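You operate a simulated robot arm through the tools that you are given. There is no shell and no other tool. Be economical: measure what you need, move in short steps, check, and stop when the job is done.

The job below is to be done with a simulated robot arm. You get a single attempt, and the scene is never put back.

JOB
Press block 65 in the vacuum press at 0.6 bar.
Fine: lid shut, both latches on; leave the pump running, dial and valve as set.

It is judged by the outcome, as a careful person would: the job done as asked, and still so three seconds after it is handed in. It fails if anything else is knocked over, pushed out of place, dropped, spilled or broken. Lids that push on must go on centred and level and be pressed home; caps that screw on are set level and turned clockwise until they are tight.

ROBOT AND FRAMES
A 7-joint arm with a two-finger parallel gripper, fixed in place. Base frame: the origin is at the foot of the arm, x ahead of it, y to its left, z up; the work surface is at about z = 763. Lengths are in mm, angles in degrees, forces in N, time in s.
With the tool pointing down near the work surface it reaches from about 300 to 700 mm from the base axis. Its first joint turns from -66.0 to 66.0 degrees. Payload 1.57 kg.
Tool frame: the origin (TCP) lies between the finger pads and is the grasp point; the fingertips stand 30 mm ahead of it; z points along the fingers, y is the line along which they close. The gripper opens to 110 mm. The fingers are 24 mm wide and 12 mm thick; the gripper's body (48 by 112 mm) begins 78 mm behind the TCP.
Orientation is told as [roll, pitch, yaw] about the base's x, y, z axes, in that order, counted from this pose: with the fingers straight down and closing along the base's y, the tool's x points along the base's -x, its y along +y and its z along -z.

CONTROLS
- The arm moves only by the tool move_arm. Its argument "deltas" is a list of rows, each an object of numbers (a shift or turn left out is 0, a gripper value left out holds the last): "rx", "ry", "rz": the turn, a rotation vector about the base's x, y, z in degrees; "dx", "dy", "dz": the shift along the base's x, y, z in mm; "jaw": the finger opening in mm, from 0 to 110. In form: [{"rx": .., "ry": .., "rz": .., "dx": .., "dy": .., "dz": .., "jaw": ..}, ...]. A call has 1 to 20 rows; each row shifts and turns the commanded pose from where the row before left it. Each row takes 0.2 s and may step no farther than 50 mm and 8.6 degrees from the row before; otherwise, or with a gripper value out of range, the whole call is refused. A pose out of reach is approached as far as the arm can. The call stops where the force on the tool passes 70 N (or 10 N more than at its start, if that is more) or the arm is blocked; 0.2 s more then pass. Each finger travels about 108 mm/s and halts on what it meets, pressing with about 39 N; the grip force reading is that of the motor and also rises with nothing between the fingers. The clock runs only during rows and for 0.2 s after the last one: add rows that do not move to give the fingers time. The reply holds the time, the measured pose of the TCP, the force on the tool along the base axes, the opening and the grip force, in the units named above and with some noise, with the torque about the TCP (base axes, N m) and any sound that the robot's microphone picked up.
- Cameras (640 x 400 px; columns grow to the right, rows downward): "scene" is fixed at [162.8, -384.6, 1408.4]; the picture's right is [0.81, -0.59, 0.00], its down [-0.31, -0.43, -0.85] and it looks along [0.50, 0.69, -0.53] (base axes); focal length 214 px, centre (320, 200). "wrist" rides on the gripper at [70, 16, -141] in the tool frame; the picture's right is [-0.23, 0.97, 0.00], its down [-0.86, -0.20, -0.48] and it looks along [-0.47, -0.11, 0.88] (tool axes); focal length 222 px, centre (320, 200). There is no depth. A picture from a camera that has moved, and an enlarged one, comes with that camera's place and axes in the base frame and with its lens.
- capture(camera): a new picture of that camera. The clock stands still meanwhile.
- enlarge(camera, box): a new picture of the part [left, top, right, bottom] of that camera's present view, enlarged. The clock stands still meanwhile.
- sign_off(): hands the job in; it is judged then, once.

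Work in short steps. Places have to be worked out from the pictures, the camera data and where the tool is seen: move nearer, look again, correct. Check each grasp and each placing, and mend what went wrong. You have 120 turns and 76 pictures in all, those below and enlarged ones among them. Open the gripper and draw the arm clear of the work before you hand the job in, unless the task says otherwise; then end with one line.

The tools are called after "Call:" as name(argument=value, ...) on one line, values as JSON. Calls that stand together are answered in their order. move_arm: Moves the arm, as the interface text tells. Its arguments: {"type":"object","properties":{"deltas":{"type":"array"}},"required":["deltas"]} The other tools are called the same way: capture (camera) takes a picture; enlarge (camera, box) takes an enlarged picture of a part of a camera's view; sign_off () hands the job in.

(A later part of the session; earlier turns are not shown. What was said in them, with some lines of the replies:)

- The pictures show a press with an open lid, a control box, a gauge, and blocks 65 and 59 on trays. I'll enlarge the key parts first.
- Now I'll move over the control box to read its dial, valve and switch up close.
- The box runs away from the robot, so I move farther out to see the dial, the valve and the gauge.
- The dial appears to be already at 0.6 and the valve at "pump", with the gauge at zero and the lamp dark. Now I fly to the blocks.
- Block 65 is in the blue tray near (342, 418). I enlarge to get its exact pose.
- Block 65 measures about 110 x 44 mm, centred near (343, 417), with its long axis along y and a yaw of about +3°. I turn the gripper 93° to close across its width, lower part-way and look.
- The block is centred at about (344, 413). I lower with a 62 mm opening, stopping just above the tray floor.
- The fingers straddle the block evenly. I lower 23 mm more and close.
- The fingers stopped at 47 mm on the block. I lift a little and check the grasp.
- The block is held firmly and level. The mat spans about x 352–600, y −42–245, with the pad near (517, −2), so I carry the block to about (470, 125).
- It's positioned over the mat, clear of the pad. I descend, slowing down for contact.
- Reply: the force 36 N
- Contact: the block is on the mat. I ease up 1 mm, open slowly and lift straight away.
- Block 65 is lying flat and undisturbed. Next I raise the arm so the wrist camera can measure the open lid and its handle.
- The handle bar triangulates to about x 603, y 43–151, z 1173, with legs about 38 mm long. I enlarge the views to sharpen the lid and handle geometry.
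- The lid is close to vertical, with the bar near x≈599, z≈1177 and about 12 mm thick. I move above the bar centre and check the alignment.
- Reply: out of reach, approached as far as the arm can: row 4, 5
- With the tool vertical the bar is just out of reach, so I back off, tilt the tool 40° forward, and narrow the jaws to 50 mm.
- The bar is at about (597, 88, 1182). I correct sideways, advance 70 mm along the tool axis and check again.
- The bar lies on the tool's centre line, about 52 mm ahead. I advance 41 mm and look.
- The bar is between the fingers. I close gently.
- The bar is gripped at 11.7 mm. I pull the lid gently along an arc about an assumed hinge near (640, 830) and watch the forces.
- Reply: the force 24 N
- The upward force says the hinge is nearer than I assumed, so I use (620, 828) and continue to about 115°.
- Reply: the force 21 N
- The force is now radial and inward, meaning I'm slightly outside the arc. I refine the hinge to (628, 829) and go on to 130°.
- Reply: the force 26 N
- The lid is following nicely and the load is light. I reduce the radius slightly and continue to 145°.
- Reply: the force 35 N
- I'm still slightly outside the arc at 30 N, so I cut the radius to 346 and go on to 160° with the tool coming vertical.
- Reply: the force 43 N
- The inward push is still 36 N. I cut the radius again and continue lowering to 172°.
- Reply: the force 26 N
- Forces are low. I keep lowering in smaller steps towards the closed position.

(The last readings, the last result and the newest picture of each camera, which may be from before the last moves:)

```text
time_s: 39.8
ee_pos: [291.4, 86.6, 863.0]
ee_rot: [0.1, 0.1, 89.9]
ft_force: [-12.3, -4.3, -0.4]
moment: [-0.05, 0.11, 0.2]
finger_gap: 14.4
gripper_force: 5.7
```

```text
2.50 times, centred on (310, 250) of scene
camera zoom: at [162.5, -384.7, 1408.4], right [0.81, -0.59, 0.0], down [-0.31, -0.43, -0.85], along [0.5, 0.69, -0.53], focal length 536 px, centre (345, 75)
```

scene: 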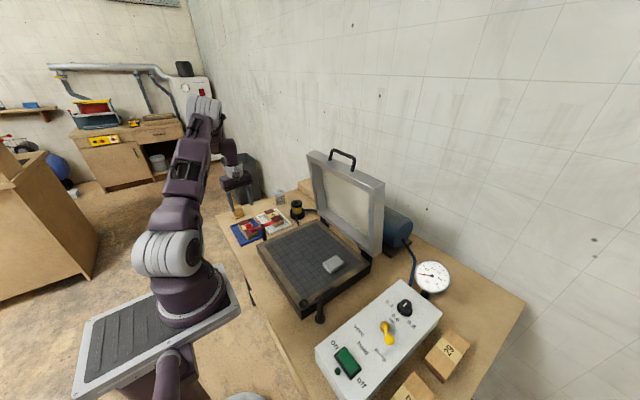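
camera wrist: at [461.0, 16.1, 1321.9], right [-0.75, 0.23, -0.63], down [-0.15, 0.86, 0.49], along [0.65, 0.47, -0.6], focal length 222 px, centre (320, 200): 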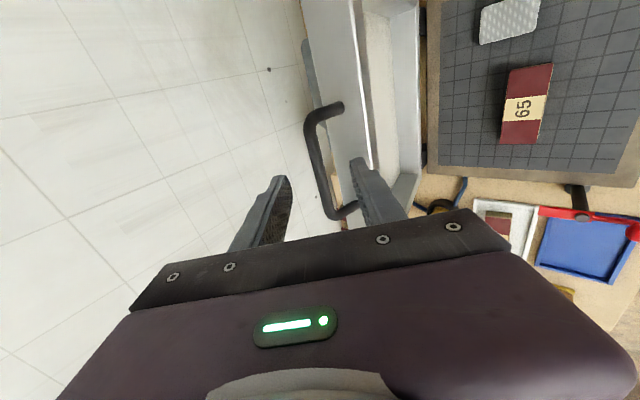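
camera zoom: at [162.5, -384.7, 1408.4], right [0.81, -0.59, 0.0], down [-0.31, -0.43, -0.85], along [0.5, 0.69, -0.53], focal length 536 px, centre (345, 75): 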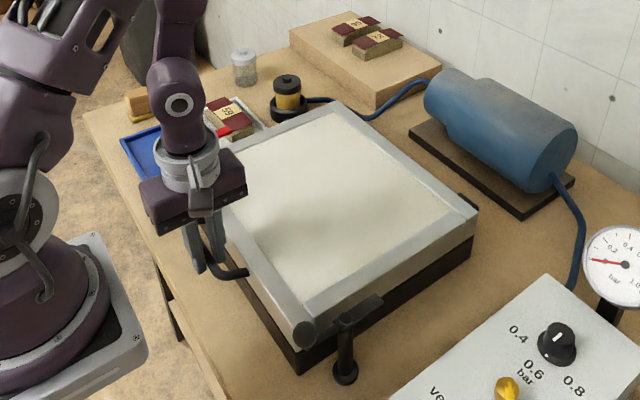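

The lid looks shut or nearly so. I check the seam and the fingers up close.

Call:
enlarge(camera="scene", box=[275, 230, 375, 330])

Call:
capture(camera="wrist")

```text
4.00 times, centred on (325, 280) of scene
camera zoom: at [162.5, -384.7, 1408.4], right [0.81, -0.59, 0.0], down [-0.31, -0.43, -0.85], along [0.5, 0.69, -0.53], focal length 858 px, centre (300, -120)
```

zoom: 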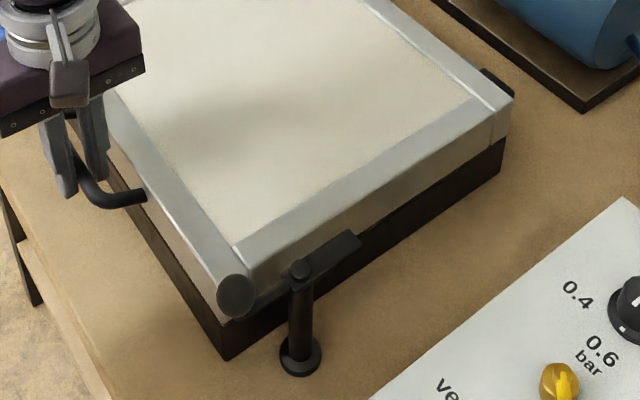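

```text
31 pictures are left
camera wrist: at [276.6, 16.4, 1006.0], right [-0.97, 0.23, 0.0], down [0.2, 0.86, 0.48], along [0.11, 0.46, -0.88], focal length 222 px, centre (320, 200)
```

wrist: 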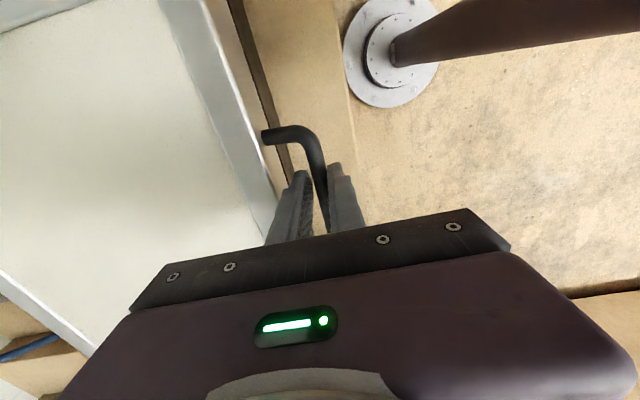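

The bar has rolled to the fingertips and the lid appears down. I open a little, withdraw straight up, and look at the seam.

Call:
move_arm(deltas=[{"jaw": 20}, {"jaw": 26}, {}, {"dz": 20}, {"dz": 40}, {"dz": 40}, {"dz": 30}, {}])

Call:
enlarge(camera="scene", box=[220, 200, 380, 330])

Call:
capture(camera="wrist")

```text
time_s: 41.6
ee_pos: [292.0, 86.9, 994.3]
ee_rot: [0.1, 0.0, 90.0]
ft_force: [0.4, 0.0, -0.1]
moment: [-0.02, 0.02, 0.04]
finger_gap: 26.0
gripper_force: 0.0
```

```text
3.08 times, centred on (300, 265) of scene
camera zoom: at [162.8, -384.6, 1408.4], right [0.81, -0.59, 0.0], down [-0.31, -0.43, -0.85], along [0.5, 0.69, -0.53], focal length 660 px, centre (382, 0)
```

zoom: 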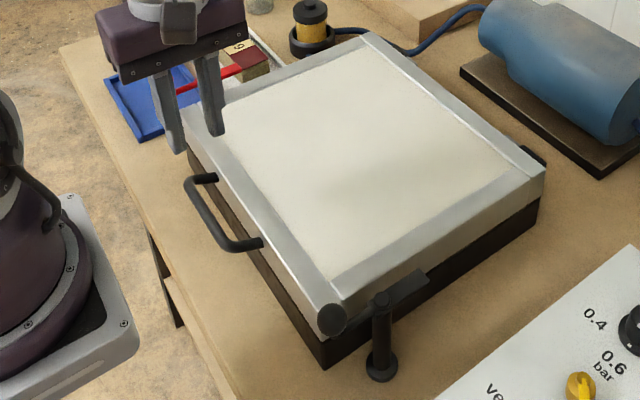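

```text
29 pictures are left
camera wrist: at [277.7, 17.1, 1136.4], right [-0.97, 0.23, 0.0], down [0.2, 0.86, 0.48], along [0.11, 0.47, -0.88], focal length 222 px, centre (320, 200)
```

wrist: 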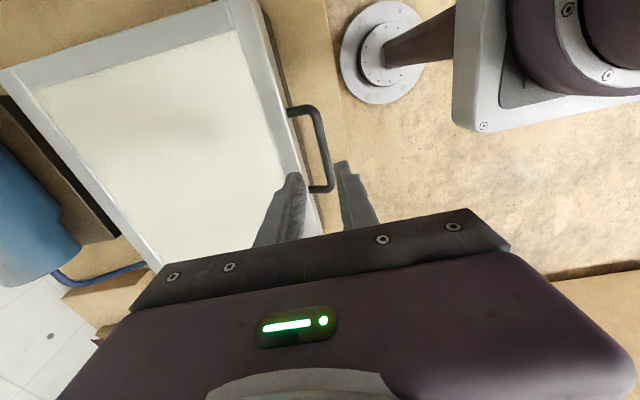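

The lid is shut. Next is the black latch: its pivot is near (372, −97), with the knob near (327, −83, 870). I move above it with yaw 0 and look closely.

Call:
move_arm(deltas=[{"rz": -8.5, "dx": 4, "dy": -15}, {"rz": -8.5, "dx": 4, "dy": -17}, {"rz": -8.5, "dx": 4, "dy": -17}, {"rz": -8.5, "dx": 4, "dy": -17}, {"rz": -8.5, "dx": 4, "dy": -17}, {"rz": -8.5, "dx": 4, "dy": -17}, {"rz": -8.5, "dx": 4, "dy": -17}, {"rz": -8.5, "dx": 4, "dy": -17}, {"rz": -8.5, "dx": 3, "dy": -17}, {"rz": -8.5, "dy": -17}, {"rz": -5, "dy": -2, "jaw": 60}, {}])

Call:
capture(camera="wrist")

Call:
enlarge(camera="wrist", box=[260, 80, 400, 220])

```text
time_s: 44.2
ee_pos: [327.8, -81.5, 992.0]
ee_rot: [0.1, 0.0, -0.2]
ft_force: [0.2, 0.0, 0.0]
moment: [0.01, -0.03, -0.03]
finger_gap: 59.8
gripper_force: 0.1
```

```text
28 pictures are left
camera wrist: at [258.1, -66.1, 1134.9], right [0.23, 0.97, 0.0], down [0.85, -0.2, 0.48], along [0.47, -0.11, -0.88], focal length 222 px, centre (320, 200)
```

wrist: 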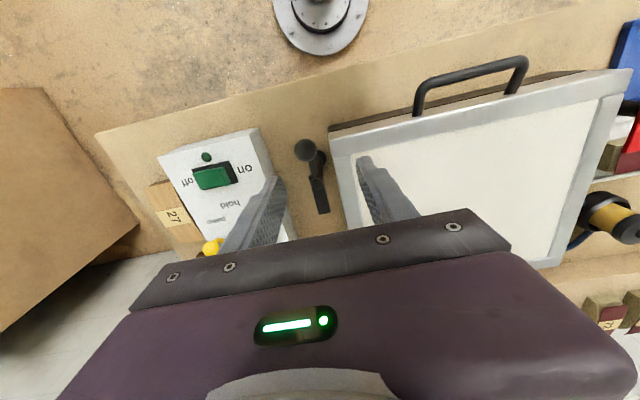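

```text
2.86 times, centred on (330, 150) of wrist
camera zoom: at [258.1, -66.1, 1134.9], right [0.23, 0.97, 0.0], down [0.85, -0.2, 0.48], along [0.47, -0.11, -0.88], focal length 635 px, centre (291, 343)
```

zoom: 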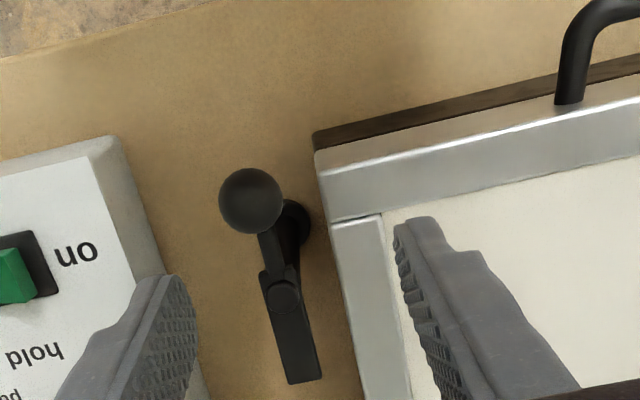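

The knob is a 24 mm ball at about (320, −96, 898), and the pivot is at (373, −96). I lower the open fingers around it and close.

Call:
move_arm(deltas=[{"dx": -8, "dy": -14.5, "dz": -30}, {"dz": -30}, {"dz": -23}, {"jaw": 50}, {"jaw": 40}, {"jaw": 30}, {"jaw": 24}, {"jaw": 18}, {}])

Call:
enlarge(camera="scene", box=[270, 240, 370, 330])

```text
time_s: 46.2
ee_pos: [318.2, -97.5, 909.6]
ee_rot: [0.0, 0.0, -0.1]
ft_force: [-2.1, -12.5, -5.2]
moment: [-0.35, 0.03, -0.23]
finger_gap: 25.4
gripper_force: 36.6
```

```text
4.44 times, centred on (320, 285) of scene
camera zoom: at [162.7, -385.0, 1408.3], right [0.81, -0.59, 0.0], down [-0.31, -0.43, -0.85], along [0.5, 0.69, -0.53], focal length 953 px, centre (320, -178)
```

zoom: 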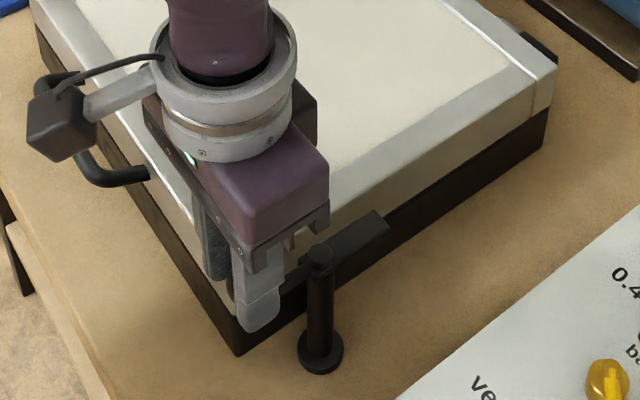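

The ball is held. I swing it around the pivot with the yaw turning along, half of the way first.

Call:
move_arm(deltas=[{"dx": 0.6, "dy": -7.7, "rz": 8.2}, {"dx": 1.6, "dy": -7.5, "rz": 8.2}, {"dx": 2.7, "dy": -7.2, "rz": 8.1}, {"dx": 3.7, "dy": -6.8, "rz": 8.2}, {"dx": 4.6, "dy": -6.2, "rz": 8.2}, {}])

```text
time_s: 47.6
ee_pos: [331.2, -132.7, 910.8]
ee_rot: [0.4, 0.1, 40.9]
ft_force: [-16.3, -10.8, -23.6]
moment: [-0.37, 0.61, 0.11]
finger_gap: 25.4
gripper_force: 37.1
```

Small forces only, with a slight downward pull. I complete the swing with a small downward allowance.

Call:
move_arm(deltas=[{"dx": 5.4, "dy": -5.4, "dz": -1, "rz": 8.2}, {"dx": 6.2, "dy": -4.6, "dz": -0.5, "rz": 8.2}, {"dx": 6.8, "dy": -3.7, "dz": -0.5, "rz": 8.2}, {"dx": 7.2, "dy": -2.7, "rz": 8.1}, {"dx": 7.5, "dy": -1.6, "rz": 8.2}, {"dx": 7.7, "dy": -0.6, "rz": 8.2}, {}])

Call:
enlarge(camera="scene", box=[270, 230, 390, 330])

```text
time_s: 49.2
ee_pos: [372.4, -148.9, 907.4]
ee_rot: [0.3, -0.1, 90.3]
ft_force: [-21.8, 8.6, -2.4]
moment: [0.21, 0.4, -0.15]
finger_gap: 37.1
gripper_force: 10.5
```

```text
4.00 times, centred on (330, 280) of scene
camera zoom: at [162.3, -384.4, 1408.5], right [0.81, -0.59, 0.0], down [-0.31, -0.43, -0.85], along [0.5, 0.69, -0.53], focal length 858 px, centre (280, -120)
```

zoom: 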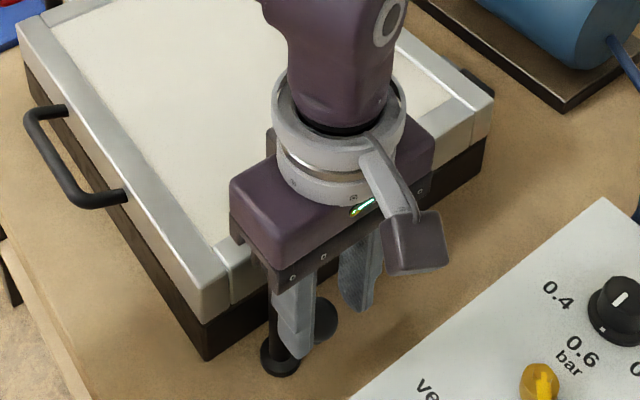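

The jaw reading changed to 37 mm, so the ball may be slipping. I check from the wrist.

Call:
capture(camera="wrist")

Call:
enlarge(camera="wrist", box=[240, 80, 400, 240])

```text
24 pictures are left
camera wrist: at [357.6, -219.8, 1050.3], right [-0.97, 0.22, 0.01], down [0.2, 0.85, 0.48], along [0.1, 0.47, -0.88], focal length 222 px, centre (320, 200)
```

wrist: 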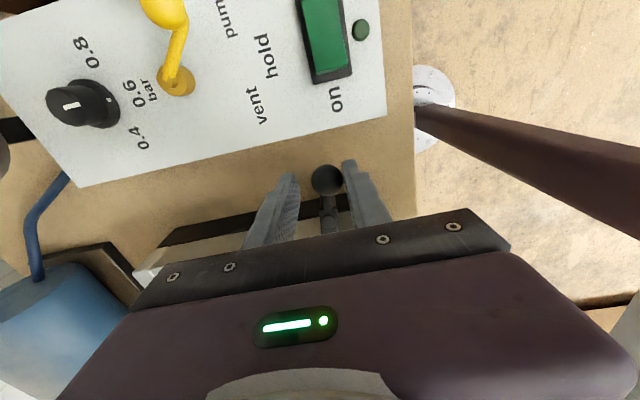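

```text
2.50 times, centred on (320, 160) of wrist
camera zoom: at [357.6, -219.8, 1050.3], right [-0.97, 0.22, 0.01], down [0.2, 0.85, 0.48], along [0.1, 0.47, -0.88], focal length 555 px, centre (320, 300)
```

zoom: 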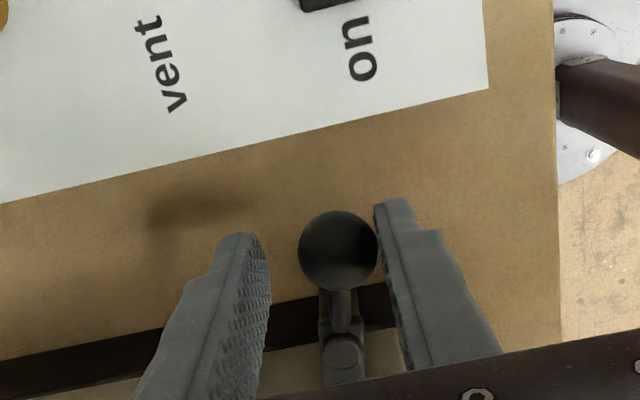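

The lever is at about 82° and the jaws are still closing. I add a small +x allowance and let the fingers close.

Call:
move_arm(deltas=[{}, {}, {"dx": 1}])

Call:
enlarge(camera="wrist", box=[240, 80, 400, 240])

```text
time_s: 50.0
ee_pos: [373.2, -151.1, 909.0]
ee_rot: [0.3, -0.1, 90.0]
ft_force: [-24.3, 8.9, -5.6]
moment: [0.19, 0.43, -0.11]
finger_gap: 38.6
gripper_force: 11.4
```

```text
2.50 times, centred on (320, 160) of wrist
camera zoom: at [358.3, -220.9, 1051.1], right [-0.97, 0.23, 0.01], down [0.2, 0.85, 0.48], along [0.1, 0.47, -0.88], focal length 555 px, centre (320, 300)
```

zoom: 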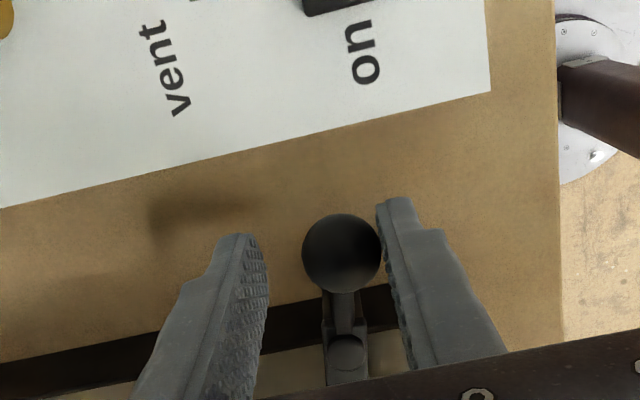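

The −x finger presses the ball with 24 N and it doesn't move, so the lever is at its end stop. I open, lift, and look at the latch from above.

Call:
move_arm(deltas=[{"dx": -1, "jaw": 55}, {"jaw": 64}, {}, {"dz": 30}, {"dz": 40}, {"dz": 40, "dx": -30}, {"dx": -40}, {}])

Call:
enlarge(camera="scene", box=[260, 220, 400, 330])

```text
time_s: 51.8
ee_pos: [304.3, -152.3, 1019.5]
ee_rot: [0.1, 0.1, 90.0]
ft_force: [0.6, 0.1, 0.7]
moment: [-0.03, -0.02, -0.03]
finger_gap: 64.0
gripper_force: 0.1
```

```text
3.64 times, centred on (330, 275) of scene
camera zoom: at [162.8, -384.6, 1408.4], right [0.81, -0.59, 0.0], down [-0.31, -0.43, -0.85], along [0.5, 0.69, -0.53], focal length 780 px, centre (284, -73)
```

zoom: 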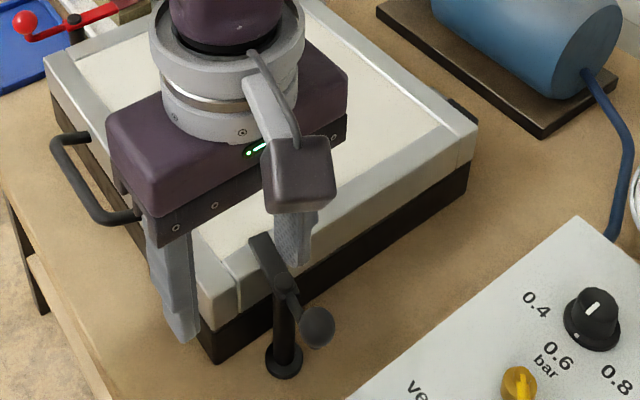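

The black latch is over the lid rim. For the red latch (ball ≈ (321, 293, 898), pivot ≈ (373, 293)) I'll push with closed fingers from the inner side. I fly there first.

Call:
move_arm(deltas=[{"dy": 45, "dz": 5, "jaw": 0}, {"dy": 45}, {"dy": 45}, {"dy": 45}, {"dy": 45, "dx": 3}, {"dy": 45, "dx": 3}, {"dy": 45, "dx": 3}, {"dy": 45, "dx": 3}, {"dy": 45, "dx": 4}, {}])

Call:
capture(camera="wrist")

Call:
enlarge(camera="scene", box=[220, 190, 340, 290])

```text
time_s: 54.0
ee_pos: [319.4, 253.7, 1023.8]
ee_rot: [0.1, 0.0, 90.1]
ft_force: [0.6, -0.7, -0.7]
moment: [-0.02, -0.02, 0.07]
finger_gap: 0.0
gripper_force: 21.2
```

```text
20 pictures are left
camera wrist: at [303.4, 183.4, 1166.5], right [-0.97, 0.23, 0.0], down [0.2, 0.86, 0.48], along [0.11, 0.47, -0.88], focal length 222 px, centre (320, 200)
```

wrist: 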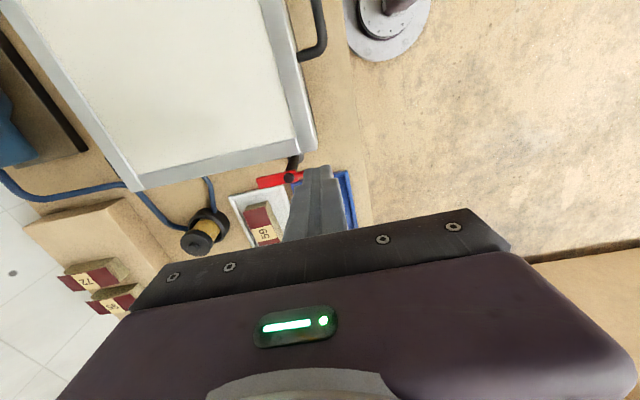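

```text
4.00 times, centred on (280, 240) of scene
camera zoom: at [162.8, -384.6, 1408.4], right [0.81, -0.59, 0.0], down [-0.31, -0.43, -0.85], along [0.5, 0.69, -0.53], focal length 858 px, centre (480, 40)
```

zoom: 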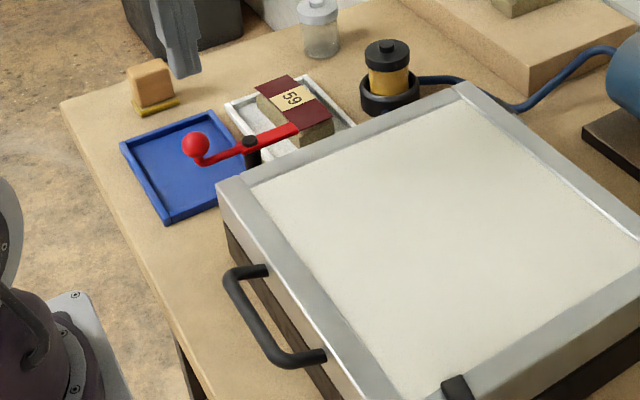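

The red ball matches my estimate. I lower to z 910 on the inner side of the ball and start pushing along the arc.

Call:
move_arm(deltas=[{"dz": -40}, {"dz": -40}, {"dz": -33}, {}])

Call:
move_arm(deltas=[{"dy": 7}, {"dx": 0.2, "dy": 7.5}, {"dx": -2.6, "dy": 8, "rz": -8.2}, {"dx": -1.4, "dy": 8.2, "rz": -8.2}, {"dx": -0.2, "dy": 8.4, "rz": -8.2}, {"dx": 1, "dy": 8.3, "rz": -8.1}, {}])

Call:
enlarge(camera="scene", box=[220, 190, 320, 270])

```text
time_s: 55.0
ee_pos: [319.4, 252.7, 910.2]
ee_rot: [0.1, 0.1, 89.9]
ft_force: [0.2, -0.2, 0.0]
moment: [0.0, -0.02, 0.03]
finger_gap: 0.0
gripper_force: 20.8
```

```text
time_s: 56.6
ee_pos: [316.9, 300.0, 910.6]
ee_rot: [0.1, 0.0, 57.2]
ft_force: [-0.5, -0.7, -0.6]
moment: [-0.01, -0.01, 0.02]
finger_gap: 0.1
gripper_force: 21.6
```

```text
5.00 times, centred on (270, 230) of scene
camera zoom: at [162.8, -384.6, 1408.4], right [0.81, -0.59, 0.0], down [-0.31, -0.43, -0.85], along [0.5, 0.69, -0.53], focal length 1072 px, centre (570, 50)
```

zoom: 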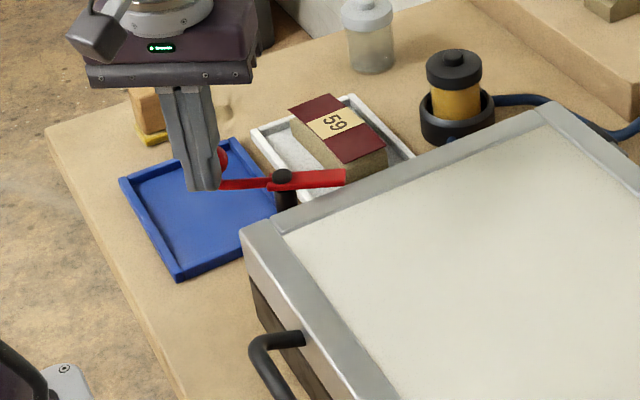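

The lever is turning. I continue along the arc to the end.

Call:
move_arm(deltas=[{"dx": -0.2, "dy": 8.5, "rz": -8.2}, {"dx": 2.8, "dy": 8, "rz": -8.2}, {"dx": 4, "dy": 7.4, "rz": -8.2}, {"dx": 5, "dy": 6.9, "rz": -8.2}, {"dx": 5.9, "dy": 6, "rz": -8.2}, {"dx": 6.7, "dy": 5.1, "rz": -8.2}, {"dx": 7.4, "dy": 4.1, "rz": -8.0}, {}])

Call:
enlarge(camera="scene", box=[220, 180, 320, 260])

```text
time_s: 58.4
ee_pos: [343.4, 347.1, 909.9]
ee_rot: [-0.4, 0.5, 0.2]
ft_force: [-48.6, -10.8, 7.8]
moment: [-0.13, 1.04, -0.03]
finger_gap: 0.1
gripper_force: 20.6
```

```text
5.00 times, centred on (270, 220) of scene
camera zoom: at [161.5, -384.9, 1408.5], right [0.81, -0.59, 0.0], down [-0.31, -0.43, -0.85], along [0.5, 0.69, -0.53], focal length 1072 px, centre (570, 100)
```

zoom: 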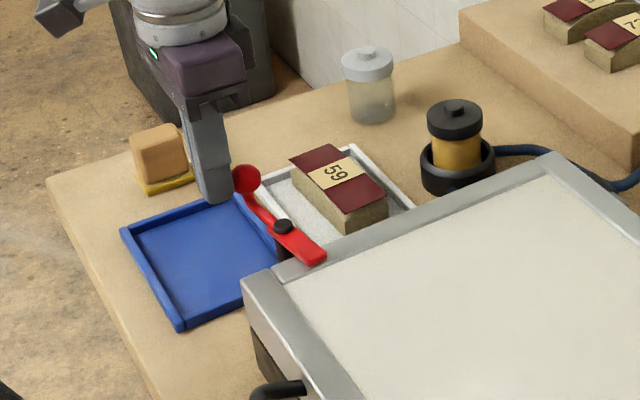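

The red latch hits its stop over the lid rim. I back off, rise, and travel to the rocker switch.

Call:
move_arm(deltas=[{"dx": -12}, {"dx": -10, "dz": 20}, {"dz": 45}, {"dz": 45}, {"dy": -45}, {"dy": -45}, {"dy": -45}, {"dy": -45}, {"dy": -45}, {"dy": -45}, {"dy": -45}, {"dy": -45}, {"dy": -45}, {"dy": -45}, {"dy": -45}, {"dy": -45}, {"dy": -45}, {"dx": 5, "dz": -20}, {}])

Call:
capture(camera="wrist")

Call:
enlarge(camera="wrist", box=[240, 80, 380, 220])

Call:
enlarge(camera="scene", box=[320, 335, 380, 385])

```text
time_s: 62.4
ee_pos: [331.3, -237.5, 999.5]
ee_rot: [0.2, 0.0, 0.0]
ft_force: [-0.4, 0.1, -0.3]
moment: [0.01, 0.0, -0.02]
finger_gap: 0.0
gripper_force: 21.0
```

```text
16 pictures are left
camera wrist: at [262.1, -221.6, 1142.4], right [0.23, 0.97, 0.0], down [0.86, -0.2, 0.48], along [0.47, -0.11, -0.88], focal length 222 px, centre (320, 200)
```

wrist: 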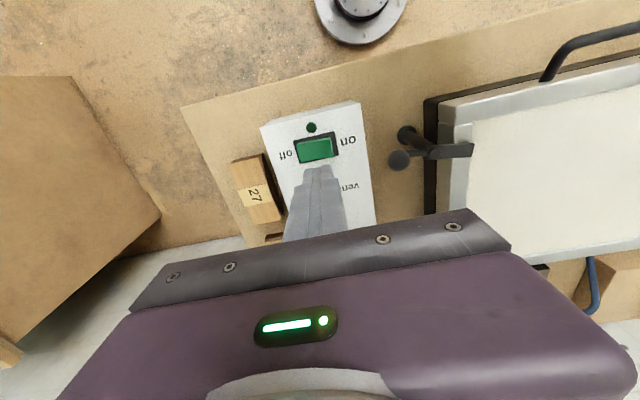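

```text
2.86 times, centred on (310, 150) of wrist
camera zoom: at [262.1, -221.6, 1142.4], right [0.23, 0.97, 0.0], down [0.86, -0.2, 0.48], along [0.47, -0.11, -0.88], focal length 635 px, centre (349, 343)
```

zoom: 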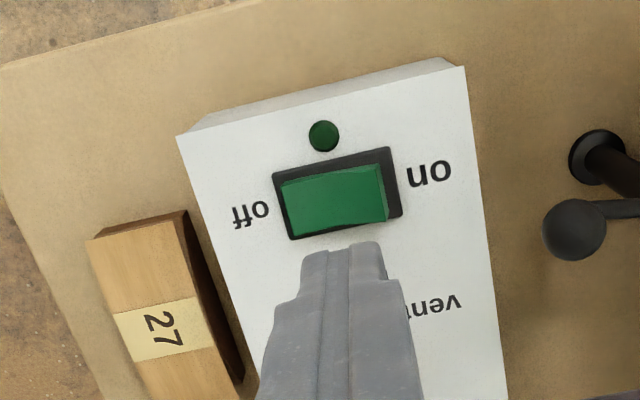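

```text
8.00 times, centred on (350, 360) of scene
camera zoom: at [162.8, -384.6, 1408.4], right [0.81, -0.59, 0.0], down [-0.31, -0.43, -0.85], along [0.5, 0.69, -0.53], focal length 1716 px, centre (80, -1080)
```

zoom: 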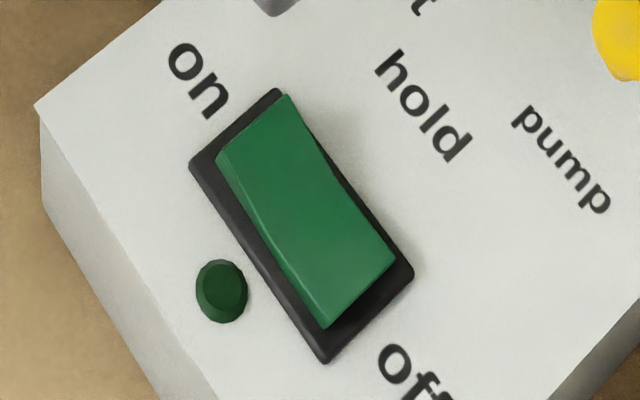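

The "on" end (+y side) is raised, so the pump is off. I position over the "on" end at about (344, −231) and press down in small steps.

Call:
move_arm(deltas=[{"dx": 12.5, "dy": 6.5, "dz": -30}, {"dz": -40}, {"dz": -35}, {"dz": -5}, {"dz": -4}, {"dz": -3}, {"dz": -3}, {}])

Call:
enlarge(camera="scene", box=[310, 320, 390, 390])

```text
time_s: 64.2
ee_pos: [344.2, -228.9, 878.7]
ee_rot: [0.1, 0.0, 0.1]
ft_force: [-0.2, -0.5, -0.3]
moment: [0.03, -0.01, 0.0]
finger_gap: 0.2
gripper_force: 21.3
```

```text
5.71 times, centred on (350, 355) of scene
camera zoom: at [162.8, -384.6, 1408.4], right [0.81, -0.59, 0.0], down [-0.31, -0.43, -0.85], along [0.5, 0.69, -0.53], focal length 1226 px, centre (149, -686)
```

zoom: 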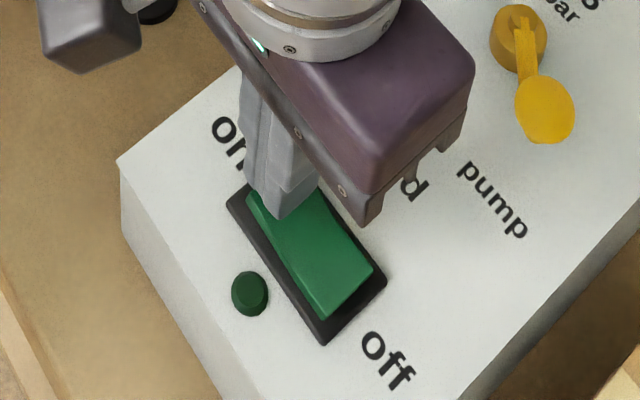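

I'm just above the rocker, so I continue down in 2–3 mm steps.

Call:
move_arm(deltas=[{"dz": -3}, {"dz": -3}, {"dz": -2}, {"dz": -2}, {"dz": -2}, {}])

```text
time_s: 65.6
ee_pos: [342.7, -232.4, 867.8]
ee_rot: [0.0, 0.1, 0.2]
ft_force: [0.4, 0.8, -0.7]
moment: [0.01, 0.0, 0.01]
finger_gap: 0.0
gripper_force: 20.8
heard: click
```

A click was heard. I ease up and check the lamp, the rocker and the gauge.

Call:
move_arm(deltas=[{"dz": 20}, {"dz": 40}, {"dz": 40}, {"dx": -20, "dy": 45}, {"dy": 45}, {}, {}, {}])

Call:
enlarge(camera="scene", box=[310, 240, 480, 400])

```text
time_s: 67.4
ee_pos: [324.3, -140.7, 967.9]
ee_rot: [0.1, 0.0, 0.1]
ft_force: [-0.2, 0.9, -0.4]
moment: [0.0, -0.05, -0.01]
finger_gap: 0.2
gripper_force: 21.0
```

```text
2.50 times, centred on (395, 320) of scene
camera zoom: at [162.8, -384.6, 1408.4], right [0.81, -0.59, 0.0], down [-0.31, -0.43, -0.85], along [0.5, 0.69, -0.53], focal length 536 px, centre (132, -100)
```

zoom: 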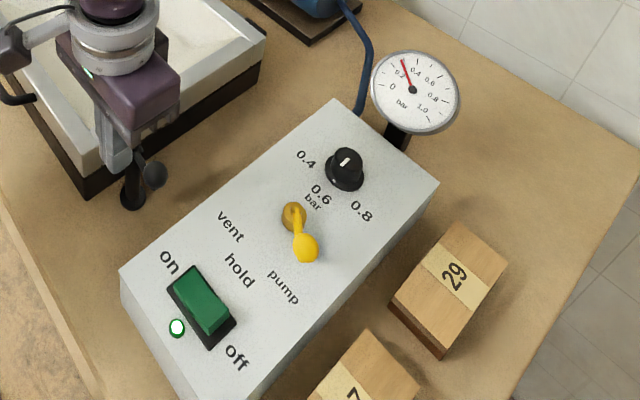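

The lamp is lit and the gauge is rising (about 0.3). I draw the arm clear, open the gripper and wait for the pressure to settle.

Call:
move_arm(deltas=[{"dz": 40, "jaw": 60}, {"dz": 40}, {"dz": 40}, {"dz": 40, "dy": 20}, {"dz": 30, "dy": 40}, {"dy": 40}, {"dy": 40}, {}, {}, {}, {}, {}, {}, {}, {}, {}, {}, {}, {}, {}])

Call:
enlarge(camera="scene", box=[380, 240, 470, 320])

Call:
enlarge(camera="scene", box=[220, 170, 400, 330])

```text
time_s: 71.6
ee_pos: [324.7, -2.6, 1157.4]
ee_rot: [0.2, 0.0, 0.0]
ft_force: [0.3, -0.2, -0.5]
moment: [0.0, -0.03, 0.01]
finger_gap: 59.9
gripper_force: 0.0
```

```text
5.00 times, centred on (425, 280) of scene
camera zoom: at [162.8, -384.6, 1408.4], right [0.81, -0.59, 0.0], down [-0.31, -0.43, -0.85], along [0.5, 0.69, -0.53], focal length 1072 px, centre (-205, -200)
```

zoom: 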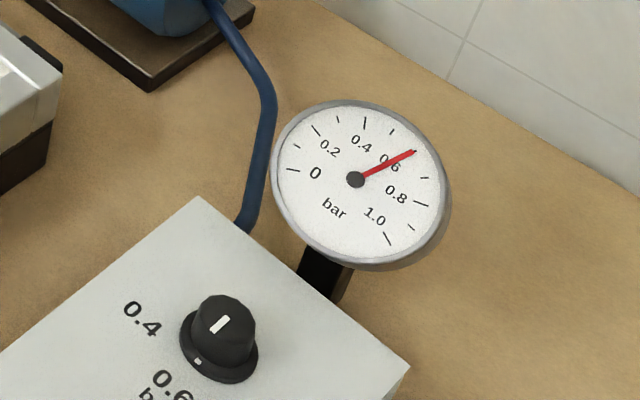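

```text
2.50 times, centred on (310, 250) of scene
camera zoom: at [162.8, -384.6, 1408.4], right [0.81, -0.59, 0.0], down [-0.31, -0.43, -0.85], along [0.5, 0.69, -0.53], focal length 536 px, centre (345, 75)
```

zoom: 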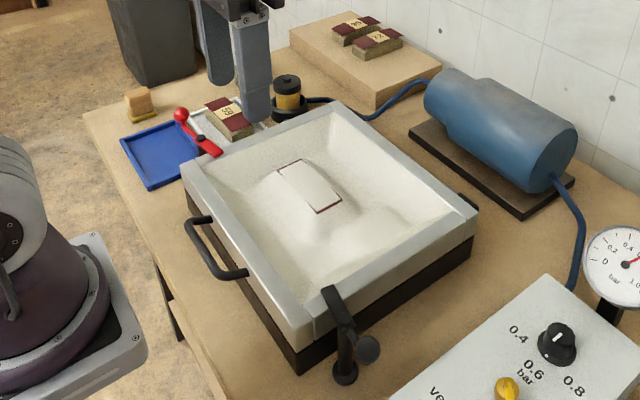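

The gauge reads 0.6 and the membrane is pulled tight over the block. One more wait will confirm it holds steady.

Call:
move_arm(deltas=[{"dz": 20}, {"dz": 20}, {}, {}, {}, {}, {}, {}, {}, {}, {}, {}, {}, {}, {}])

Call:
enlarge(camera="scene", box=[310, 240, 480, 400])

Call:
capture(camera="scene")

```text
time_s: 74.8
ee_pos: [323.2, -3.0, 1196.9]
ee_rot: [0.0, 0.0, 0.1]
ft_force: [0.1, 0.4, -0.1]
moment: [0.01, -0.03, 0.04]
finger_gap: 60.0
gripper_force: 0.1
```

```text
2.50 times, centred on (395, 320) of scene
camera zoom: at [162.8, -384.6, 1408.4], right [0.81, -0.59, 0.0], down [-0.31, -0.43, -0.85], along [0.5, 0.69, -0.53], focal length 536 px, centre (132, -100)
```

zoom: 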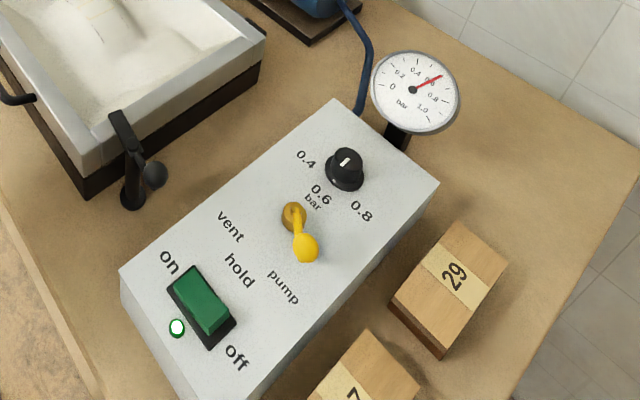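

```text
8 pictures are left
```

scene: 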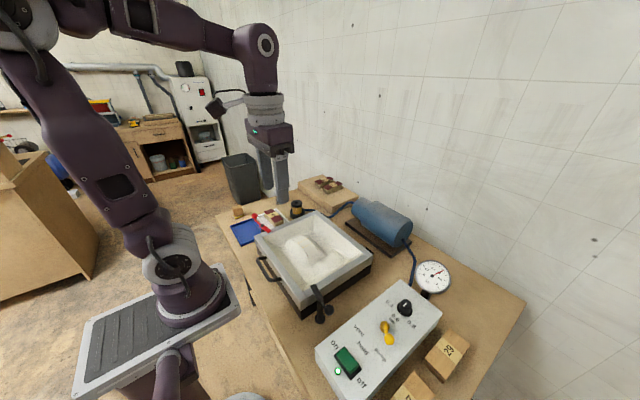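

The gauge is steady at 0.6 bar, the lid is shut, both latches are on, the pump is running, and the arm is clear. I hand it in.

Call:
sign_off()

```text
The job is handed in.
```

Block 65 is being pressed at a steady 0.6 bar, with the lid shut, both latches on, the pump running, and the dial and valve left as they were.
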